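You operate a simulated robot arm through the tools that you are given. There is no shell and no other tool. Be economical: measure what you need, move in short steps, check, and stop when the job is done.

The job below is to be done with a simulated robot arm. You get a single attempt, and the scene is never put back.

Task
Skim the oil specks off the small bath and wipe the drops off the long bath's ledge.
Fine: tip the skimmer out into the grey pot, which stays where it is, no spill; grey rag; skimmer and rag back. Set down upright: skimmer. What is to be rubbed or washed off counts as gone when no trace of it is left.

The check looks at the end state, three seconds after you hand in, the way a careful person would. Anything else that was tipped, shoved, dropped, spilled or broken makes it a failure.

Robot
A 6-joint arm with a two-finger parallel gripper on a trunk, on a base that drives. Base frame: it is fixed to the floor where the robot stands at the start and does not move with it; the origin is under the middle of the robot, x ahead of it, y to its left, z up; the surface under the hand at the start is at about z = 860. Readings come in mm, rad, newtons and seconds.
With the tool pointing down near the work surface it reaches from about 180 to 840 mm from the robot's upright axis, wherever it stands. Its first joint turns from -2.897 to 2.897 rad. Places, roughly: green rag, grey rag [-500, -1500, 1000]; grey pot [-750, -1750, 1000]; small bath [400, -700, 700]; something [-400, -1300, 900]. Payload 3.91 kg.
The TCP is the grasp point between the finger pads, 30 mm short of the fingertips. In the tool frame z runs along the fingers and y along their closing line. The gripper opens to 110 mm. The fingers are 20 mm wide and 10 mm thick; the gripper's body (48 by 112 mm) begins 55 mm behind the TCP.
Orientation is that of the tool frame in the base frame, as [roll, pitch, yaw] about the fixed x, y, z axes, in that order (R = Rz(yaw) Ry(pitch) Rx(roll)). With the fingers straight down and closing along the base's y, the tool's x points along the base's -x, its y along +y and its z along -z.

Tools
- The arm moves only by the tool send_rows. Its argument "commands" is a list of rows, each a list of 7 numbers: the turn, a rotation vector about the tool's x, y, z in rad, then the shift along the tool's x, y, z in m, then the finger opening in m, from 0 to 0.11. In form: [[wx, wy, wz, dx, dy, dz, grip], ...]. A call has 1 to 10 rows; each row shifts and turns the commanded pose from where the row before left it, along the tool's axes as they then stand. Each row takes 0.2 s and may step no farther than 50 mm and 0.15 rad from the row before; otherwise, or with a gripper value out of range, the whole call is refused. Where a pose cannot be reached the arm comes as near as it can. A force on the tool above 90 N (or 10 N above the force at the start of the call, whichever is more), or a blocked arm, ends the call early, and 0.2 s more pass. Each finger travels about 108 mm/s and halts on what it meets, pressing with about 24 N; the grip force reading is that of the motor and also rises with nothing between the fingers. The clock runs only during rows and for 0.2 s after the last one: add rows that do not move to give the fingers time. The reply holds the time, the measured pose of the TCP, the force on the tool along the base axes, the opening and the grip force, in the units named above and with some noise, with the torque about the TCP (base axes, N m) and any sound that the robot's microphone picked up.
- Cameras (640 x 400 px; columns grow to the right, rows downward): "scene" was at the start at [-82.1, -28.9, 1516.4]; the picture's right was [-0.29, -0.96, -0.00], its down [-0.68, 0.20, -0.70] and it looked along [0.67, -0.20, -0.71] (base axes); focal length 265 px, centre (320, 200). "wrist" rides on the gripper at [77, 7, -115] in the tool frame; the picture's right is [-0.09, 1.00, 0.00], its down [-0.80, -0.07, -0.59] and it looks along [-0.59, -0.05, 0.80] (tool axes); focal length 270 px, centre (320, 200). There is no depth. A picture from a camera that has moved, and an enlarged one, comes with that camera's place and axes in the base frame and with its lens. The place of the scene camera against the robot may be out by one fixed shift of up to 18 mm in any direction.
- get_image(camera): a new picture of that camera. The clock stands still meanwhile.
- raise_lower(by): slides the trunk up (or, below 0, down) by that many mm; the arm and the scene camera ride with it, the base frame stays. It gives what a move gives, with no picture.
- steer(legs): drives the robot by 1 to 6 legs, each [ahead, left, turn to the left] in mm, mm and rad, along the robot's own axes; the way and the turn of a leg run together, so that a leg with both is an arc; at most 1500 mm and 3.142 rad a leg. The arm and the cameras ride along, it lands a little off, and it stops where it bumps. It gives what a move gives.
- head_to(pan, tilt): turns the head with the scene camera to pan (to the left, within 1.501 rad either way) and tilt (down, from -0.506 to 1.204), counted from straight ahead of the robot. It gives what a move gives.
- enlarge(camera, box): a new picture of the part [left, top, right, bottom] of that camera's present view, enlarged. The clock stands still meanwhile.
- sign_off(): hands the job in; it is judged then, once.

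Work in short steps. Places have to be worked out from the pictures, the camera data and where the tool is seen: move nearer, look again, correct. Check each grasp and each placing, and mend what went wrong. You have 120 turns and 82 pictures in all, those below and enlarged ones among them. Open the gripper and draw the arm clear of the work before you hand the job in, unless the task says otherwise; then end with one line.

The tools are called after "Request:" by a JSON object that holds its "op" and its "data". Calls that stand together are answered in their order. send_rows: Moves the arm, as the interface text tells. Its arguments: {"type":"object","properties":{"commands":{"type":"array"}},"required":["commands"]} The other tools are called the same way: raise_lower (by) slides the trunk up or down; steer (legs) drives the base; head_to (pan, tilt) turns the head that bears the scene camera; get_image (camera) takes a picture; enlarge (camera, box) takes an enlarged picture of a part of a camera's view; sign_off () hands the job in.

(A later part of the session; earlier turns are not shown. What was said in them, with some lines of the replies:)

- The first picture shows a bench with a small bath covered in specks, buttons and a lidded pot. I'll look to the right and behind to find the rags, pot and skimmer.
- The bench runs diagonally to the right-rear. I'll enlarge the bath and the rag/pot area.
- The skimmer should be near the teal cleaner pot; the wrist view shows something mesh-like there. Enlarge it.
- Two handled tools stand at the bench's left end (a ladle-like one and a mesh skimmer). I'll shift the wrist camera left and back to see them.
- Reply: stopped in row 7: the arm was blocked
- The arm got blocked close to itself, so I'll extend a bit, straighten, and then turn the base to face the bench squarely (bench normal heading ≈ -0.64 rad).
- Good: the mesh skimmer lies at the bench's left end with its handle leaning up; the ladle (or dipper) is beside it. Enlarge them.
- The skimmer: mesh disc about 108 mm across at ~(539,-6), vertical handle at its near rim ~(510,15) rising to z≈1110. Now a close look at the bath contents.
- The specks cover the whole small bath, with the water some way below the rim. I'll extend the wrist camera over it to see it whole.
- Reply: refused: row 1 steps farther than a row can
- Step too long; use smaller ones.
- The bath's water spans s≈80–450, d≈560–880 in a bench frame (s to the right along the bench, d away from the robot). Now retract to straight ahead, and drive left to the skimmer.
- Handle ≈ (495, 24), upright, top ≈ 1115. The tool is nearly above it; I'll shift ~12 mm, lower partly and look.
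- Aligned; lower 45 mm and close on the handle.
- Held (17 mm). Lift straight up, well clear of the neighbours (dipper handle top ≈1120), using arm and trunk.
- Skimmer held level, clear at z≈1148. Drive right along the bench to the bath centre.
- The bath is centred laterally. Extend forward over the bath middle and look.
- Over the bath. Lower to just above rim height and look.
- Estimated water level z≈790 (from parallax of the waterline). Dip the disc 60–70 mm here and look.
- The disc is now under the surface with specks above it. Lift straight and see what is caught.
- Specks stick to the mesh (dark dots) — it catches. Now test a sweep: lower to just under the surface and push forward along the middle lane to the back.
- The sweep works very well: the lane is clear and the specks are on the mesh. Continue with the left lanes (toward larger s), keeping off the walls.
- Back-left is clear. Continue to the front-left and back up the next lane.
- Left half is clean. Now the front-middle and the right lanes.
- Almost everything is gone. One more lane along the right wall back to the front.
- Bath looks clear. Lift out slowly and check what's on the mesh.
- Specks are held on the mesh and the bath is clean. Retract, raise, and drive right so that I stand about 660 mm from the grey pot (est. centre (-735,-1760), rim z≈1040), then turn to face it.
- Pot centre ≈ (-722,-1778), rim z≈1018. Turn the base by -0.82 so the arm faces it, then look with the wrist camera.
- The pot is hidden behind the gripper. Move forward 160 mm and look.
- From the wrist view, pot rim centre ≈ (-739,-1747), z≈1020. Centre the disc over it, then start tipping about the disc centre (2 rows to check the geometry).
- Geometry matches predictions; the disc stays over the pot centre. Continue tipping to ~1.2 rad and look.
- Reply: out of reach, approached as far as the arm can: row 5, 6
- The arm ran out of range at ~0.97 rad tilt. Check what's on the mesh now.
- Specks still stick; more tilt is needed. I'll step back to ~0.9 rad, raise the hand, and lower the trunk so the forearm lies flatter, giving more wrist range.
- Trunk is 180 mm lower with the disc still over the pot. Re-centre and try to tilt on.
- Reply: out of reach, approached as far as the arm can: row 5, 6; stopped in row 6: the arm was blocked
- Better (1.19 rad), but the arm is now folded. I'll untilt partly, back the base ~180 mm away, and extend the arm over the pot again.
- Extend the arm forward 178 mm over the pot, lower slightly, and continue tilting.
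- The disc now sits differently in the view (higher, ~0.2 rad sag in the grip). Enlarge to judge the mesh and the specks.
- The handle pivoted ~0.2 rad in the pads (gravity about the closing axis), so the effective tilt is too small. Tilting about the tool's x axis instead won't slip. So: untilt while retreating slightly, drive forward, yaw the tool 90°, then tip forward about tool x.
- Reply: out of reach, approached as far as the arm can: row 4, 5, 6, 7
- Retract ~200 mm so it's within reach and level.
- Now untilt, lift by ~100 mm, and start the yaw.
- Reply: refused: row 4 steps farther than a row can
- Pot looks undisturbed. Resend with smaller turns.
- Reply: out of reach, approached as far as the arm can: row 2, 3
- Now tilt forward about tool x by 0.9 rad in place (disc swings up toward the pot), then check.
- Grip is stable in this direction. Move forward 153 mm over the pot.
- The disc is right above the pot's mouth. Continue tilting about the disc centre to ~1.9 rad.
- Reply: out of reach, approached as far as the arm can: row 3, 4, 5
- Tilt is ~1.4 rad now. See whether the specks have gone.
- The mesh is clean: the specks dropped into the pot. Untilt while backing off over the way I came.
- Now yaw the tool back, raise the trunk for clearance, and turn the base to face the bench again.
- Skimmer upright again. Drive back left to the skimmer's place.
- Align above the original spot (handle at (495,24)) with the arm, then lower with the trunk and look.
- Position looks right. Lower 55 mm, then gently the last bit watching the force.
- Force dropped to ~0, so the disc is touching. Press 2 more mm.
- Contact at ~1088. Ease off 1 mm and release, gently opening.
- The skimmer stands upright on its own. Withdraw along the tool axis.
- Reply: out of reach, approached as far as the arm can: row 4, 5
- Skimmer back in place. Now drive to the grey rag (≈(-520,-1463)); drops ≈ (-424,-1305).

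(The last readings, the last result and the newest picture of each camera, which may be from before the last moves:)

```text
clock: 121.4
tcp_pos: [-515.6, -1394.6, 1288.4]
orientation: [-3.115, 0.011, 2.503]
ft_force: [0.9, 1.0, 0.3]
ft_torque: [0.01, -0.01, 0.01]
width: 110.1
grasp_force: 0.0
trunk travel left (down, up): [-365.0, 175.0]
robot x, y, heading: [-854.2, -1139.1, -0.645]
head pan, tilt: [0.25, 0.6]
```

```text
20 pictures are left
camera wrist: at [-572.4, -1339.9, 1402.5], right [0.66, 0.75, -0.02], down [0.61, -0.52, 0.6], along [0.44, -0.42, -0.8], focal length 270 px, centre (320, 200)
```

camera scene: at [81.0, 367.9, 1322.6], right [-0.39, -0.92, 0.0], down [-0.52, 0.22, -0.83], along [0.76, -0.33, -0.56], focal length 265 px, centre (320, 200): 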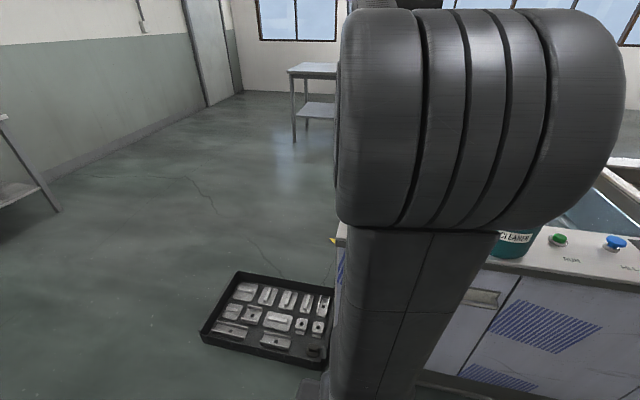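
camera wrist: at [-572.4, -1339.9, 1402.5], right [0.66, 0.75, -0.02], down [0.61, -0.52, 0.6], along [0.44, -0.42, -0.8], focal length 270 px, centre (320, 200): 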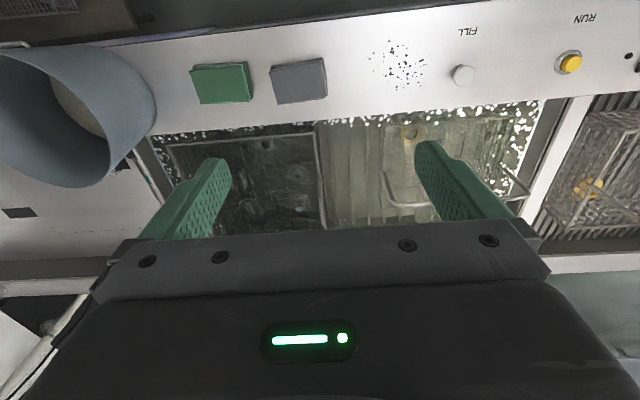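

The grey pot holds the specks, no spill visible. Grey rag ≈ 95 (along bench) × 68 mm centred ≈ (-514,-1464); drops centred ≈ (-411,-1309), ±55 mm. Move above the rag and yaw 90° to close across its short side.

Request:
{"op": "send_rows", "data": {"commands": [[-0.027, 0, 0, -0.021, -0.028, 0.03, 0.11], [0, 0, 0, -0.021, -0.028, 0.03, 0.11], [0, 0, 0.15, 0, 0, 0, 0.11], [0, 0, 0.15, 0, 0, 0, 0.11], [0, 0, 0.15, 0, 0, 0, 0.11], [0, 0, 0.15, 0, 0, 0, 0.11], [0, 0, 0.15, 0, 0, 0, 0.11], [0, 0, 0.15, 0, 0, 0, 0.11], [0, 0, 0.15, 0, 0, 0, 0.11], [0, 0, 0.15, 0, 0, 0, 0.11]]}}

Request:
{"op": "send_rows", "data": {"commands": [[0, 0, 0.15, 0, 0, 0.02, 0.11], [0, 0, 0.15, 0, 0, 0.02, 0.11], [0, 0, 0.07, 0, 0, 0.03, 0.11], [0, 0, 0, 0, 0, 0.04, 0.11], [0, 0, 0, 0, 0, 0.04, 0.11], [0, 0, 0, 0, 0, 0.04, 0.11], [0, 0, 0, 0, 0, 0, 0.11]]}}

Request:
{"op": "get_image", "data": {"camera": "wrist"}}

```text
clock: 123.6
tcp_pos: [-515.1, -1465.9, 1230.6]
orientation: [3.132, 0.0, 1.303]
ft_force: [-0.6, 0.4, -0.4]
ft_torque: [0.01, 0.03, 0.0]
width: 110.0
grasp_force: 0.2
trunk travel left (down, up): [-365.0, 175.0]
robot x, y, heading: [-856.6, -1139.0, -0.65]
head pan, tilt: [0.25, 0.6]
```

```text
clock: 125.2
tcp_pos: [-512.3, -1465.7, 1041.2]
orientation: [3.134, -0.003, 0.934]
ft_force: [-0.1, 0.2, 0.2]
ft_torque: [-0.02, 0.0, 0.02]
width: 109.9
grasp_force: 0.1
trunk travel left (down, up): [-365.0, 175.0]
robot x, y, heading: [-853.4, -1137.8, -0.649]
head pan, tilt: [0.25, 0.6]
```

```text
19 pictures are left
camera wrist: at [-463.0, -1407.7, 1154.4], right [0.75, -0.66, 0.01], down [-0.54, -0.6, 0.59], along [-0.39, -0.45, -0.81], focal length 270 px, centre (320, 200)
```

wrist: 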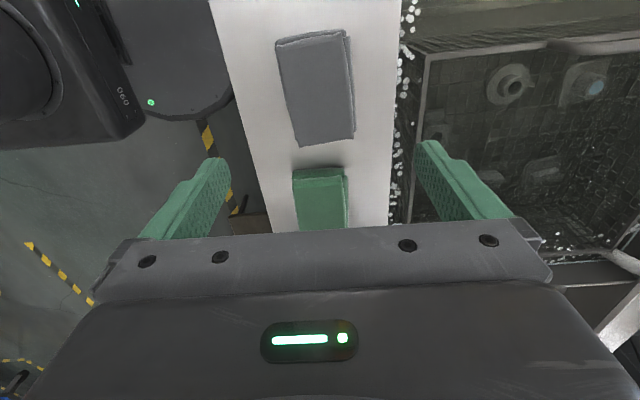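

Rag centre ≈ (-509,-1458). Adjust a few mm and lower to TCP z≈897, then look before closing.

Request:
{"op": "send_rows", "data": {"commands": [[0, 0, 0, 0.008, -0.002, 0.04, 0.11], [0, 0, 0, 0, 0, 0.045, 0.11], [0, 0, 0, 0, 0, 0.04, 0.11], [0, 0, 0, 0, 0, 0.015, 0.11], [0, 0, 0, 0, 0, 0.004, 0.11], [0, 0, 0, 0, 0, 0, 0.11]]}}

Request:
{"op": "get_image", "data": {"camera": "wrist"}}

```text
clock: 126.6
tcp_pos: [-509.2, -1457.8, 896.3]
orientation: [3.132, -0.002, 0.935]
ft_force: [-0.2, -0.2, 0.1]
ft_torque: [0.05, -0.02, 0.0]
width: 110.1
grasp_force: 0.0
trunk travel left (down, up): [-365.0, 175.0]
robot x, y, heading: [-856.7, -1142.7, -0.647]
head pan, tilt: [0.25, 0.6]
```

```text
18 pictures are left
camera wrist: at [-458.9, -1400.0, 1010.4], right [0.75, -0.66, 0.01], down [-0.54, -0.6, 0.59], along [-0.39, -0.45, -0.81], focal length 270 px, centre (320, 200)
```

wrist: 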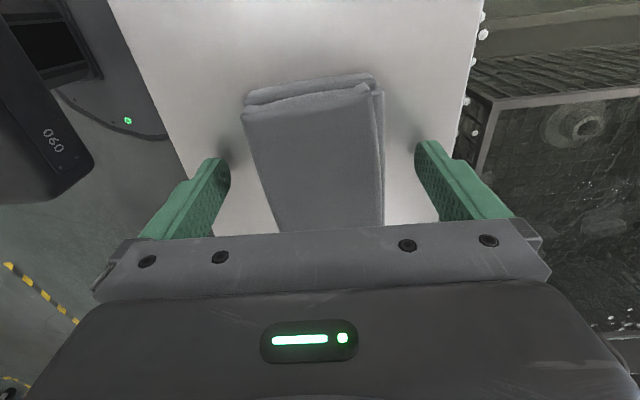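

Rag is between the fingers. Close.

Request:
{"op": "send_rows", "data": {"commands": [[0, 0, 0, 0, 0, 0, 0.08], [0, 0, 0, 0, 0, 0, 0.06], [0, 0, 0, 0, 0, 0, 0.04], [0, 0, 0, 0, 0, 0, 0.0], [0, 0, 0, 0, 0, 0, 0.0], [0, 0, 0, 0, 0, -0.02, 0.0], [0, 0, 0, 0, 0, 0, 0.0]]}}

Request:
{"op": "get_image", "data": {"camera": "wrist"}}

```text
clock: 128.2
tcp_pos: [-509.1, -1459.5, 916.4]
orientation: [3.131, -0.001, 0.934]
ft_force: [-0.6, -1.3, -0.4]
ft_torque: [0.03, 0.01, 0.01]
width: 65.4
grasp_force: 23.9
trunk travel left (down, up): [-365.0, 175.0]
robot x, y, heading: [-859.0, -1139.2, -0.643]
head pan, tilt: [0.25, 0.6]
```

```text
17 pictures are left
camera wrist: at [-459.1, -1399.9, 1031.0], right [0.75, -0.66, 0.01], down [-0.54, -0.6, 0.59], along [-0.39, -0.45, -0.81], focal length 270 px, centre (320, 200)
```

wrist: 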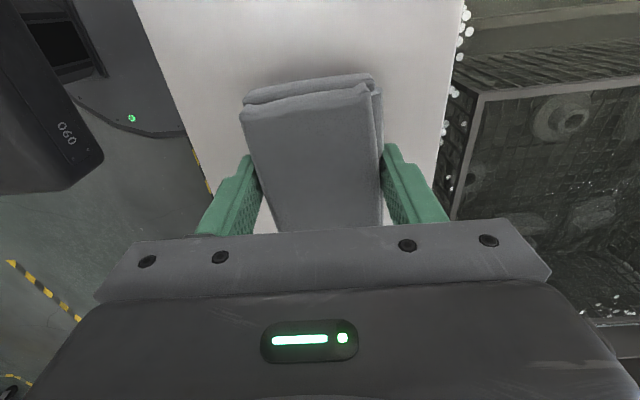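

Held (65 mm). Carry it just above the ledge to the near edge of the drops, and lower to contact.

Request:
{"op": "send_rows", "data": {"commands": [[0, 0, 0, 0.036, -0.008, -0.005, 0], [0, 0, 0, 0.036, -0.008, 0, 0], [0, 0, 0, 0.036, -0.008, 0, 0], [0, 0, 0, 0, 0, 0.02, 0], [0, 0, 0, 0, 0, 0.004, 0], [0, 0, 0, 0, 0, 0.002, 0], [0, 0, 0, 0, 0, 0, 0]]}}

Request:
{"op": "get_image", "data": {"camera": "wrist"}}

```text
clock: 129.8
tcp_pos: [-464.0, -1358.4, 896.2]
orientation: [3.13, -0.002, 0.934]
ft_force: [-0.7, 0.1, 15.6]
ft_torque: [0.34, 0.4, 0.15]
width: 65.2
grasp_force: 23.9
trunk travel left (down, up): [-365.0, 175.0]
robot x, y, heading: [-851.1, -1138.6, -0.651]
head pan, tilt: [0.25, 0.6]
```

```text
16 pictures are left
camera wrist: at [-414.2, -1299.1, 1010.5], right [0.75, -0.66, 0.01], down [-0.54, -0.6, 0.59], along [-0.39, -0.45, -0.81], focal length 270 px, centre (320, 200)
```

wrist: 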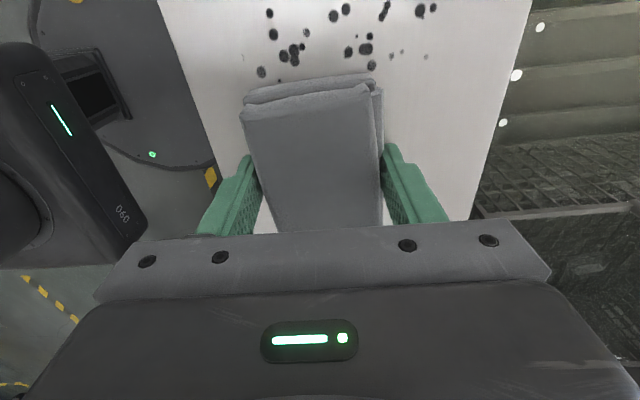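

Contact at 15 N. Wipe the first lane forth and back, then shift 40 mm to the bath side and wipe the second lane.

Request:
{"op": "send_rows", "data": {"commands": [[0, 0, 0, 0.033, 0, 0, 0], [0, 0, 0, 0.033, 0, 0, 0], [0, 0, 0, 0.03, 0, 0, 0], [0, 0, 0, -0.033, 0, 0, 0], [0, 0, 0, -0.033, 0, 0, 0], [0, 0, 0, -0.035, 0, 0, 0], [0, 0, 0, 0, 0.04, 0, 0], [0, 0, 0, 0.035, 0, 0, 0], [0, 0, 0, 0.033, 0, 0, 0], [0, 0, 0, 0.03, 0, 0, 0]]}}

Request:
{"op": "send_rows", "data": {"commands": [[0, 0, 0, -0.033, 0, 0, 0], [0, 0, 0, -0.033, 0, 0, 0], [0, 0, 0, -0.033, 0, 0, 0], [0, 0, 0, 0, 0, 0, 0]]}}

Request:
{"op": "get_image", "data": {"camera": "wrist"}}

```text
clock: 132.0
tcp_pos: [-376.7, -1307.1, 895.7]
orientation: [3.131, -0.001, 0.932]
ft_force: [0.7, 0.8, 0.5]
ft_torque: [-0.01, 0.1, -0.04]
width: 64.6
grasp_force: 24.4
trunk travel left (down, up): [-365.0, 175.0]
robot x, y, heading: [-857.0, -1138.8, -0.646]
head pan, tilt: [0.25, 0.6]
```

```text
clock: 133.0
tcp_pos: [-435.9, -1385.6, 894.9]
orientation: [3.132, -0.002, 0.934]
ft_force: [-0.5, 0.2, 0.1]
ft_torque: [-0.02, 0.05, -0.02]
width: 64.8
grasp_force: 23.6
trunk travel left (down, up): [-365.0, 175.0]
robot x, y, heading: [-857.5, -1140.5, -0.649]
head pan, tilt: [0.25, 0.6]
```

```text
15 pictures are left
camera wrist: at [-385.6, -1327.7, 1010.4], right [0.75, -0.66, 0.01], down [-0.54, -0.6, 0.59], along [-0.39, -0.45, -0.81], focal length 270 px, centre (320, 200)
```

wrist: 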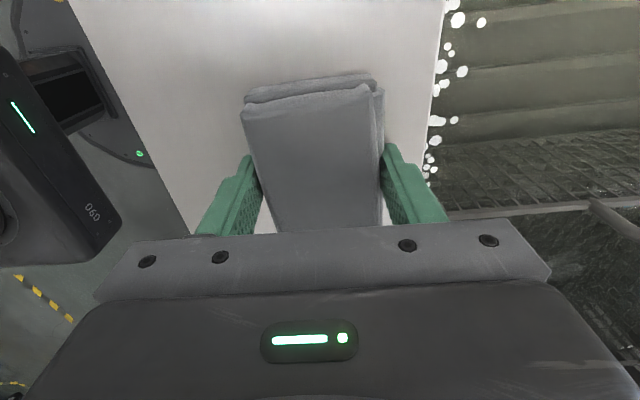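

The ledge looks clean. Enlarge to check for traces.

Request:
{"op": "enlarge", "data": {"camera": "wrist", "box": [80, 0, 450, 120]}}

```text
1.73 times, centred on (265, 60) of wrist
camera zoom: at [-385.6, -1327.7, 1010.4], right [0.75, -0.66, 0.01], down [-0.54, -0.6, 0.59], along [-0.39, -0.45, -0.81], focal length 468 px, centre (415, 442)
```

zoom: 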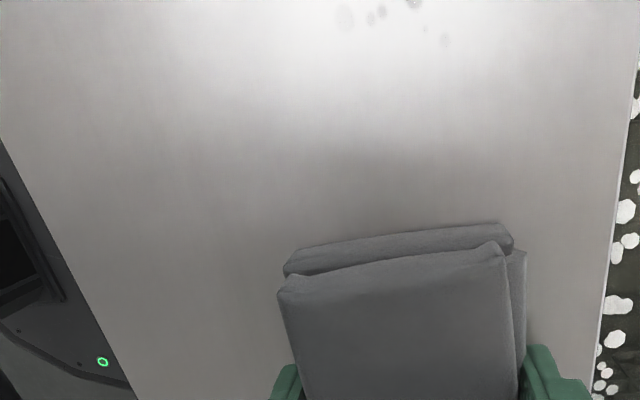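

Faint traces remain at the far (FILL) end. Press a little more and scrub there back and forth.

Request:
{"op": "send_rows", "data": {"commands": [[0, 0, 0, 0, 0, 0.003, 0], [0, 0, 0, 0.04, 0, 0, 0], [0, 0, 0, 0.04, 0, 0, 0], [0, 0, 0, 0.03, 0, 0, 0], [0, 0, 0, -0.045, 0, 0, 0], [0, 0, 0, 0.045, 0, 0, 0], [0, 0, 0, -0.045, 0, 0, 0], [0, 0, 0, 0.045, 0, 0, 0], [0, 0, 0, 0.0, -0.02, 0, 0], [0, 0, 0, -0.045, 0, 0, 0]]}}

Request:
{"op": "send_rows", "data": {"commands": [[0, 0, 0, 0.045, 0, 0, 0], [0, 0, 0, 0, -0.022, 0, 0], [0, 0, 0, -0.045, 0, 0, 0], [0, 0, 0, 0.045, 0, 0, 0], [0, 0, 0, -0.045, 0, 0, 0], [0, 0, 0, 0.045, 0, 0, 0], [0, 0, 0, -0.045, 0, 0, 0], [0, 0, 0, -0.045, 0, 0, 0], [0, 0, 0, -0.045, 0, 0, 0]]}}

Request:
{"op": "enlarge", "data": {"camera": "wrist", "box": [120, 0, 520, 120]}}

```text
clock: 135.2
tcp_pos: [-414.2, -1322.0, 892.5]
orientation: [3.131, -0.001, 0.935]
ft_force: [-0.3, -1.1, 18.3]
ft_torque: [0.52, -0.23, -0.15]
width: 64.4
grasp_force: 23.6
trunk travel left (down, up): [-365.0, 175.0]
robot x, y, heading: [-860.6, -1138.7, -0.648]
head pan, tilt: [0.25, 0.6]
```

```text
clock: 137.2
tcp_pos: [-483.5, -1381.9, 893.5]
orientation: [3.131, -0.002, 0.934]
ft_force: [-0.3, 0.2, -0.4]
ft_torque: [0.03, 0.01, 0.03]
width: 64.7
grasp_force: 23.8
trunk travel left (down, up): [-365.0, 175.0]
robot x, y, heading: [-855.6, -1139.0, -0.649]
head pan, tilt: [0.25, 0.6]
```

```text
1.60 times, centred on (320, 60) of wrist
camera zoom: at [-434.0, -1323.8, 1007.6], right [0.75, -0.66, 0.01], down [-0.54, -0.6, 0.59], along [-0.39, -0.45, -0.81], focal length 432 px, centre (320, 424)
```

zoom: 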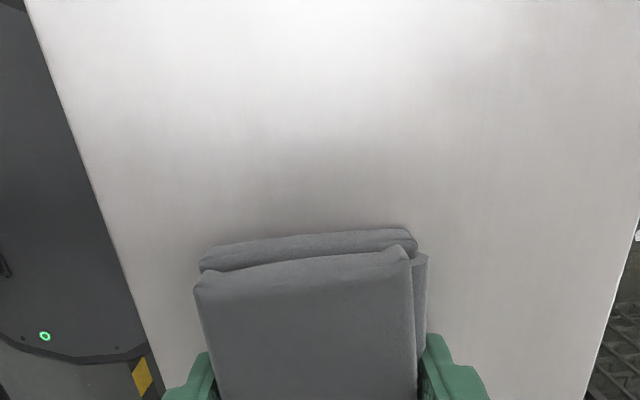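

Looks clean in view; lift and look at the whole wiped area from higher up.

Request:
{"op": "send_rows", "data": {"commands": [[0, 0, 0, -0.02, 0, -0.04, 0], [0, 0, 0, -0.02, 0, -0.04, 0], [0, 0, 0, 0, 0, -0.045, 0], [0, 0, 0, 0, 0, 0, 0]]}}

Request:
{"op": "enlarge", "data": {"camera": "wrist", "box": [180, 0, 460, 170]}}

```text
clock: 138.2
tcp_pos: [-507.6, -1413.6, 1017.4]
orientation: [3.131, -0.003, 0.935]
ft_force: [-0.1, 0.1, -1.2]
ft_torque: [0.02, -0.03, 0.0]
width: 64.3
grasp_force: 24.0
trunk travel left (down, up): [-365.0, 175.0]
robot x, y, heading: [-856.9, -1137.3, -0.646]
head pan, tilt: [0.25, 0.6]
```

```text
2.29 times, centred on (320, 85) of wrist
camera zoom: at [-458.5, -1354.9, 1132.2], right [0.75, -0.66, 0.01], down [-0.54, -0.6, 0.59], along [-0.39, -0.45, -0.81], focal length 618 px, centre (320, 463)
```

zoom: 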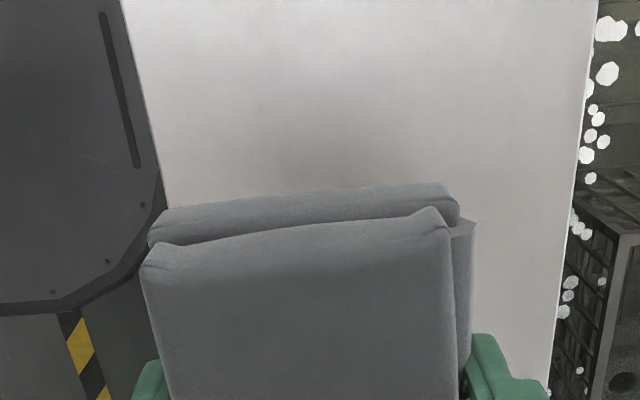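

Check the far end with the scene camera.

Request:
{"op": "head_to", "data": {"pan": 0.2, "tilt": 0.8}}

Request:
{"op": "get_image", "data": {"camera": "scene"}}

```text
clock: 138.9
tcp_pos: [-508.7, -1413.9, 1017.3]
orientation: [3.131, -0.002, 0.934]
ft_force: [-0.3, 0.3, 0.0]
ft_torque: [-0.01, 0.02, -0.01]
width: 64.5
grasp_force: 24.2
trunk travel left (down, up): [-365.0, 175.0]
robot x, y, heading: [-857.5, -1143.1, -0.645]
head pan, tilt: [0.201, 0.799]
```

```text
11 pictures are left
camera scene: at [-909.6, -1076.5, 1405.7], right [-0.43, -0.9, 0.0], down [-0.65, 0.31, -0.7], along [0.63, -0.3, -0.72], focal length 265 px, centre (320, 200)
```

scene: 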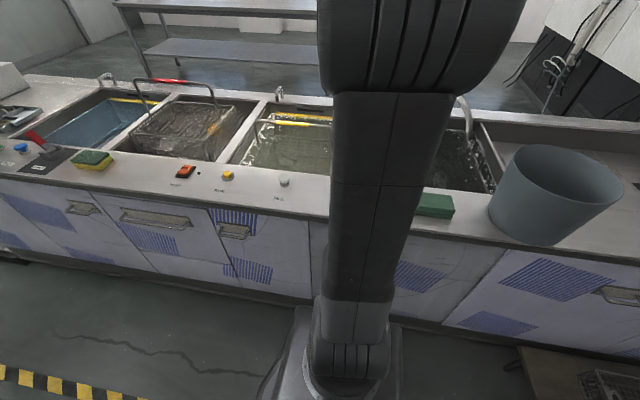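

Move the wrist camera over the far half of the wiped area for a definite look.

Request:
{"op": "send_rows", "data": {"commands": [[0, 0, 0, 0.04, 0, -0.02, 0], [0, 0, 0, 0.04, 0, -0.02, 0], [0, 0, 0, 0.04, 0, -0.02, 0], [0, 0, 0, 0, 0, 0, 0]]}}

Request:
{"op": "enlarge", "data": {"camera": "wrist", "box": [180, 0, 460, 110]}}

```text
clock: 139.9
tcp_pos: [-437.9, -1316.7, 1078.6]
orientation: [3.133, -0.001, 0.933]
ft_force: [-0.5, 0.0, 0.1]
ft_torque: [-0.01, -0.03, 0.01]
width: 64.2
grasp_force: 24.4
trunk travel left (down, up): [-365.0, 175.0]
robot x, y, heading: [-857.4, -1138.5, -0.649]
head pan, tilt: [0.201, 0.799]
```

```text
2.29 times, centred on (320, 55) of wrist
camera zoom: at [-387.7, -1257.4, 1192.5], right [0.75, -0.66, 0.01], down [-0.54, -0.6, 0.59], along [-0.39, -0.45, -0.81], focal length 618 px, centre (320, 531)
```

zoom: 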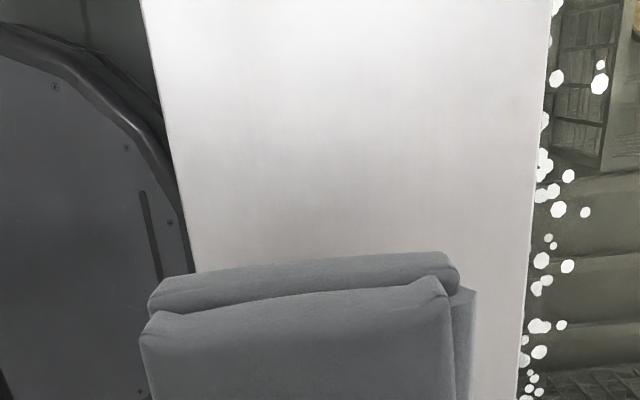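

Clean there. Return the rag to its place (-509,-1458) and lower until contact.

Request:
{"op": "send_rows", "data": {"commands": [[0, 0, 0, -0.039, 0.0067, 0.02, 0], [0, 0, 0, -0.039, 0.0067, 0.02, 0], [0, 0, 0, -0.039, 0.0067, 0.02, 0], [0, 0, 0, -0.039, 0.0067, 0.02, 0], [0, 0, 0, 0, 0, 0.045, 0], [0, 0, 0, 0, 0, 0.04, 0], [0, 0, 0, 0, 0, 0.012, 0], [0, 0, 0, 0, 0, 0.004, 0], [0, 0, 0, 0, 0, 0, 0]]}}

```text
clock: 141.9
tcp_pos: [-508.7, -1459.0, 895.6]
orientation: [3.132, -0.002, 0.934]
ft_force: [-0.9, -0.8, -0.8]
ft_torque: [-0.02, -0.03, -0.01]
width: 64.7
grasp_force: 23.5
trunk travel left (down, up): [-365.0, 175.0]
robot x, y, heading: [-856.4, -1135.8, -0.647]
head pan, tilt: [0.201, 0.799]
```

At the right spot; lower the last 2 mm and open.

Request:
{"op": "send_rows", "data": {"commands": [[0, 0, 0, 0, 0, 0.0015, 0], [0, 0, 0, 0, 0, 0.0015, 0], [0, 0, 0, 0, 0, 0, 0.07], [0, 0, 0, 0, 0, 0, 0.09], [0, 0, 0, 0, 0, 0, 0.11], [0, 0, 0, 0, 0, 0, 0.11], [0, 0, 0, 0, 0, -0.04, 0.11], [0, 0, 0, 0, 0, -0.045, 0.11], [0, 0, 0, 0, 0, -0.045, 0.11]]}}

Request:
{"op": "send_rows", "data": {"commands": [[0, 0, 0, 0.045, 0, -0.02, 0.11], [0, 0, 0, 0.045, 0, -0.02, 0.11], [0, 0, 0, 0, 0, -0.045, 0.11], [0, 0, 0, 0, 0, -0.045, 0.11]]}}

Request:
{"op": "get_image", "data": {"camera": "wrist"}}

```text
clock: 143.9
tcp_pos: [-508.9, -1457.7, 1023.1]
orientation: [3.132, -0.001, 0.933]
ft_force: [-0.8, -0.4, -0.4]
ft_torque: [0.01, -0.01, -0.02]
width: 110.2
grasp_force: 0.1
trunk travel left (down, up): [-365.0, 175.0]
robot x, y, heading: [-857.8, -1137.9, -0.649]
head pan, tilt: [0.201, 0.799]
```

```text
clock: 144.9
tcp_pos: [-457.3, -1385.8, 1154.1]
orientation: [3.133, -0.001, 0.933]
ft_force: [-0.9, 0.0, 0.6]
ft_torque: [0.01, 0.02, -0.02]
width: 110.0
grasp_force: 0.0
trunk travel left (down, up): [-365.0, 175.0]
robot x, y, heading: [-856.8, -1138.8, -0.649]
head pan, tilt: [0.201, 0.799]
```

```text
9 pictures are left
camera wrist: at [-406.8, -1326.6, 1268.8], right [0.75, -0.66, 0.01], down [-0.54, -0.6, 0.59], along [-0.39, -0.45, -0.81], focal length 270 px, centre (320, 200)
```

wrist: 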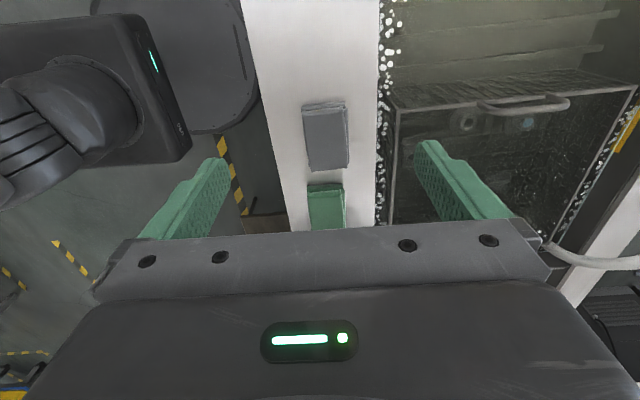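

Rag is back in place. Move the camera on toward the FILL knob to check the ledge entirely.

Request:
{"op": "send_rows", "data": {"commands": [[0, 0, 0, 0.045, 0, -0.01, 0.11], [0, 0, 0, 0.045, 0, -0.01, 0.11], [0, 0, 0, 0.045, 0, -0.01, 0.11], [0, 0, 0, 0.045, 0, 0, 0.11]]}}

Request:
{"op": "enlarge", "data": {"camera": "wrist", "box": [200, 0, 440, 180]}}

```text
clock: 145.9
tcp_pos: [-351.0, -1239.3, 1182.3]
orientation: [3.131, 0.0, 0.934]
ft_force: [-0.3, -1.0, -0.3]
ft_torque: [0.02, 0.0, 0.02]
width: 110.5
grasp_force: 0.0
trunk travel left (down, up): [-365.0, 175.0]
robot x, y, heading: [-863.0, -1136.5, -0.649]
head pan, tilt: [0.201, 0.799]
```

```text
2.22 times, centred on (320, 90) of wrist
camera zoom: at [-300.0, -1180.7, 1297.8], right [0.75, -0.66, 0.01], down [-0.54, -0.6, 0.59], along [-0.39, -0.45, -0.8], focal length 601 px, centre (320, 444)
```

zoom: 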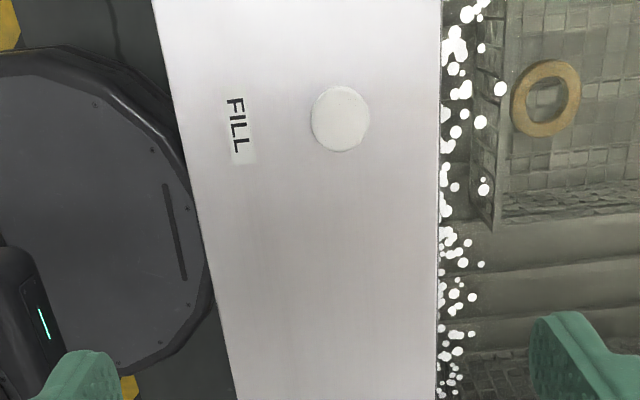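

Ledge is spotless. Now drive back to the small bath for a last check of the water surface.

Request:
{"op": "steer", "data": {"legs": [[0, 1019, 0]]}}

Request:
{"op": "send_rows", "data": {"commands": [[0, 0, 0, 0, 0.045, 0, 0.11], [0, 0, 0, 0, 0.045, 0, 0.11], [0, 0, 0, 0, 0.045, 0, 0.11], [0, 0, 0, 0, 0.045, 0, 0.11], [0, 0, 0, 0, 0.045, 0, 0.11], [0, 0, 0, 0, 0.03, 0, 0.11]]}}

Request:
{"op": "get_image", "data": {"camera": "wrist"}}

```text
clock: 151.2
tcp_pos: [262.0, -432.3, 1182.6]
orientation: [3.132, -0.002, 0.935]
ft_force: [-0.1, -0.5, -0.4]
ft_torque: [0.01, -0.02, -0.02]
width: 110.1
grasp_force: 0.0
trunk travel left (down, up): [-365.0, 175.0]
robot x, y, heading: [-247.3, -332.4, -0.653]
head pan, tilt: [0.201, 0.799]
```

```text
clock: 152.6
tcp_pos: [428.6, -566.3, 1166.3]
orientation: [3.127, -0.002, 0.933]
ft_force: [0.1, 0.7, -0.4]
ft_torque: [-0.03, -0.03, -0.04]
width: 110.1
grasp_force: 0.1
out of reach, approached as far as the arm can: row 5, 6
trunk travel left (down, up): [-365.0, 175.0]
robot x, y, heading: [-245.1, -328.8, -0.649]
head pan, tilt: [0.201, 0.799]
```

```text
7 pictures are left
camera wrist: at [478.8, -506.9, 1279.2], right [0.75, -0.66, 0.01], down [-0.54, -0.6, 0.59], along [-0.38, -0.45, -0.81], focal length 270 px, centre (320, 200)
```

wrist: 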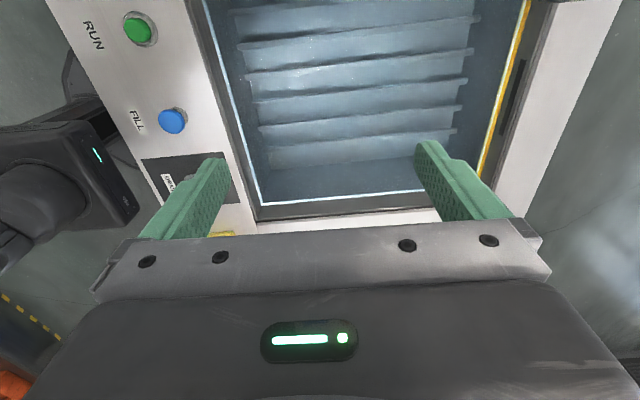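

Looks clean. Shift toward the left wall and enlarge for the last strip.

Request:
{"op": "send_rows", "data": {"commands": [[0, 0, 0, 0.03, -0.03, 0, 0.11], [0, 0, 0, 0.045, 0, 0, 0.11], [0, 0, 0, 0.03, 0, 0, 0.11]]}}

Request:
{"op": "enlarge", "data": {"camera": "wrist", "box": [170, 0, 570, 220]}}

```text
clock: 153.4
tcp_pos: [459.6, -461.9, 1156.8]
orientation: [3.127, -0.004, 0.934]
ft_force: [0.4, -0.2, 0.6]
ft_torque: [0.02, 0.03, 0.0]
width: 110.1
grasp_force: 0.0
out of reach, approached as far as the arm can: row 3
trunk travel left (down, up): [-365.0, 175.0]
robot x, y, heading: [-245.0, -328.0, -0.652]
head pan, tilt: [0.201, 0.799]
```

```text
1.60 times, centred on (370, 110) of wrist
camera zoom: at [510.3, -403.1, 1271.9], right [0.75, -0.66, 0.01], down [-0.54, -0.6, 0.59], along [-0.38, -0.45, -0.81], focal length 432 px, centre (240, 344)
```

zoom: 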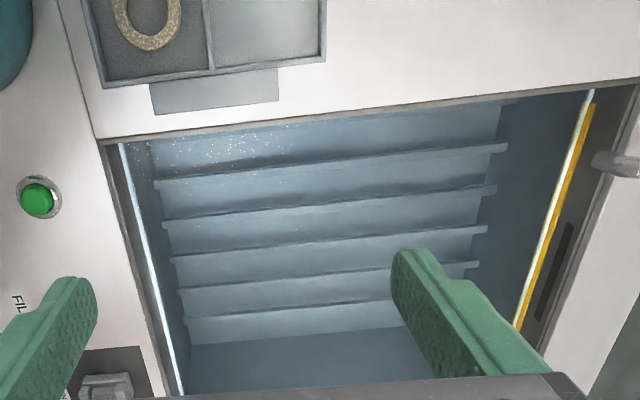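

Bath is clear except tiny sparkles near the wall; zoom to see whether they're specks or water glints.

Request:
{"op": "enlarge", "data": {"camera": "wrist", "box": [240, 60, 400, 160]}}

```text
4.00 times, centred on (320, 110) of wrist
camera zoom: at [510.3, -403.1, 1271.9], right [0.75, -0.66, 0.01], down [-0.54, -0.6, 0.59], along [-0.38, -0.45, -0.81], focal length 1081 px, centre (320, 560)
```

zoom: 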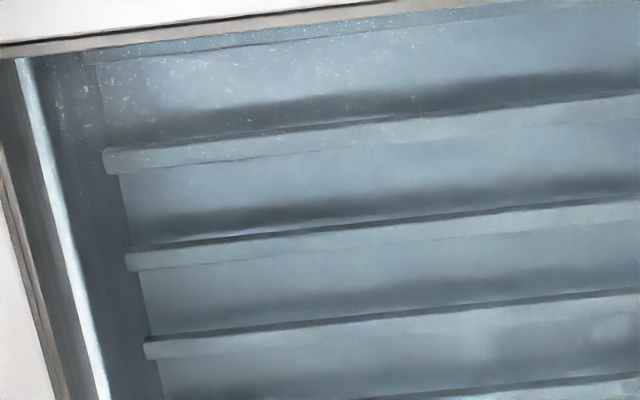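

Only water glints; no specks left. Retract the arm clear of the work.

Request:
{"op": "send_rows", "data": {"commands": [[0, 0, 0, 0, -0.045, 0, 0.11], [0, 0, 0, 0, -0.045, 0, 0.11], [0, 0, 0, 0, -0.045, -0.01, 0.11], [0, 0, 0, 0, -0.045, -0.01, 0.11], [0, 0, 0, 0, -0.045, -0.01, 0.11], [0, 0, 0, 0, -0.03, 0, 0.11]]}}

Request:
{"op": "head_to", "data": {"pan": 0.6, "tilt": 0.6}}

Request:
{"op": "get_image", "data": {"camera": "scene"}}

```text
clock: 154.8
tcp_pos: [253.9, -309.7, 1185.7]
orientation: [3.131, -0.001, 0.935]
ft_force: [-0.3, 0.5, -0.1]
ft_torque: [0.01, 0.0, 0.02]
width: 110.1
grasp_force: 0.1
trunk travel left (down, up): [-365.0, 175.0]
robot x, y, heading: [-244.3, -330.6, -0.647]
head pan, tilt: [0.201, 0.799]
```

```text
clock: 155.7
tcp_pos: [255.1, -310.6, 1185.9]
orientation: [3.131, -0.002, 0.934]
ft_force: [0.3, -0.6, 0.5]
ft_torque: [0.03, -0.03, 0.0]
width: 110.1
grasp_force: 0.1
trunk travel left (down, up): [-365.0, 175.0]
robot x, y, heading: [-241.7, -328.8, -0.652]
head pan, tilt: [0.6, 0.6]
```

```text
4 pictures are left
camera scene: at [-281.8, -238.1, 1422.5], right [-0.05, -1.0, 0.0], down [-0.56, 0.03, -0.82], along [0.82, -0.04, -0.57], focal length 265 px, centre (320, 200)
```

scene: 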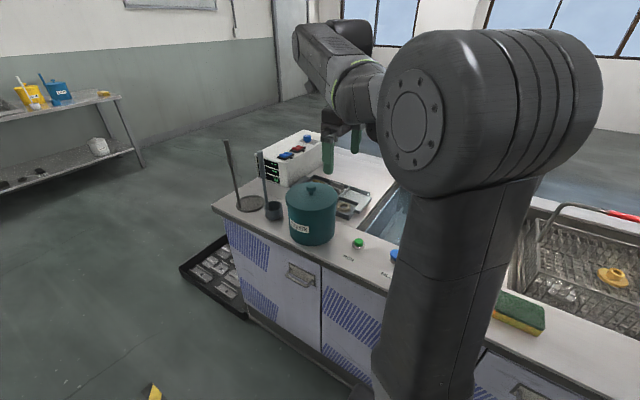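

Skimmer stands upright in its place, everything else undisturbed, gripper open and clear. Handing in.

Request:
{"op": "sign_off", "data": {}}

```text
The job is handed in.
```

The oil specks are skimmed off the small bath and tipped into the grey pot, which stayed put with no spill seen. The drops are wiped off the long bath's ledge with the grey rag, and the skimmer (standing upright) and the rag are back in their places.
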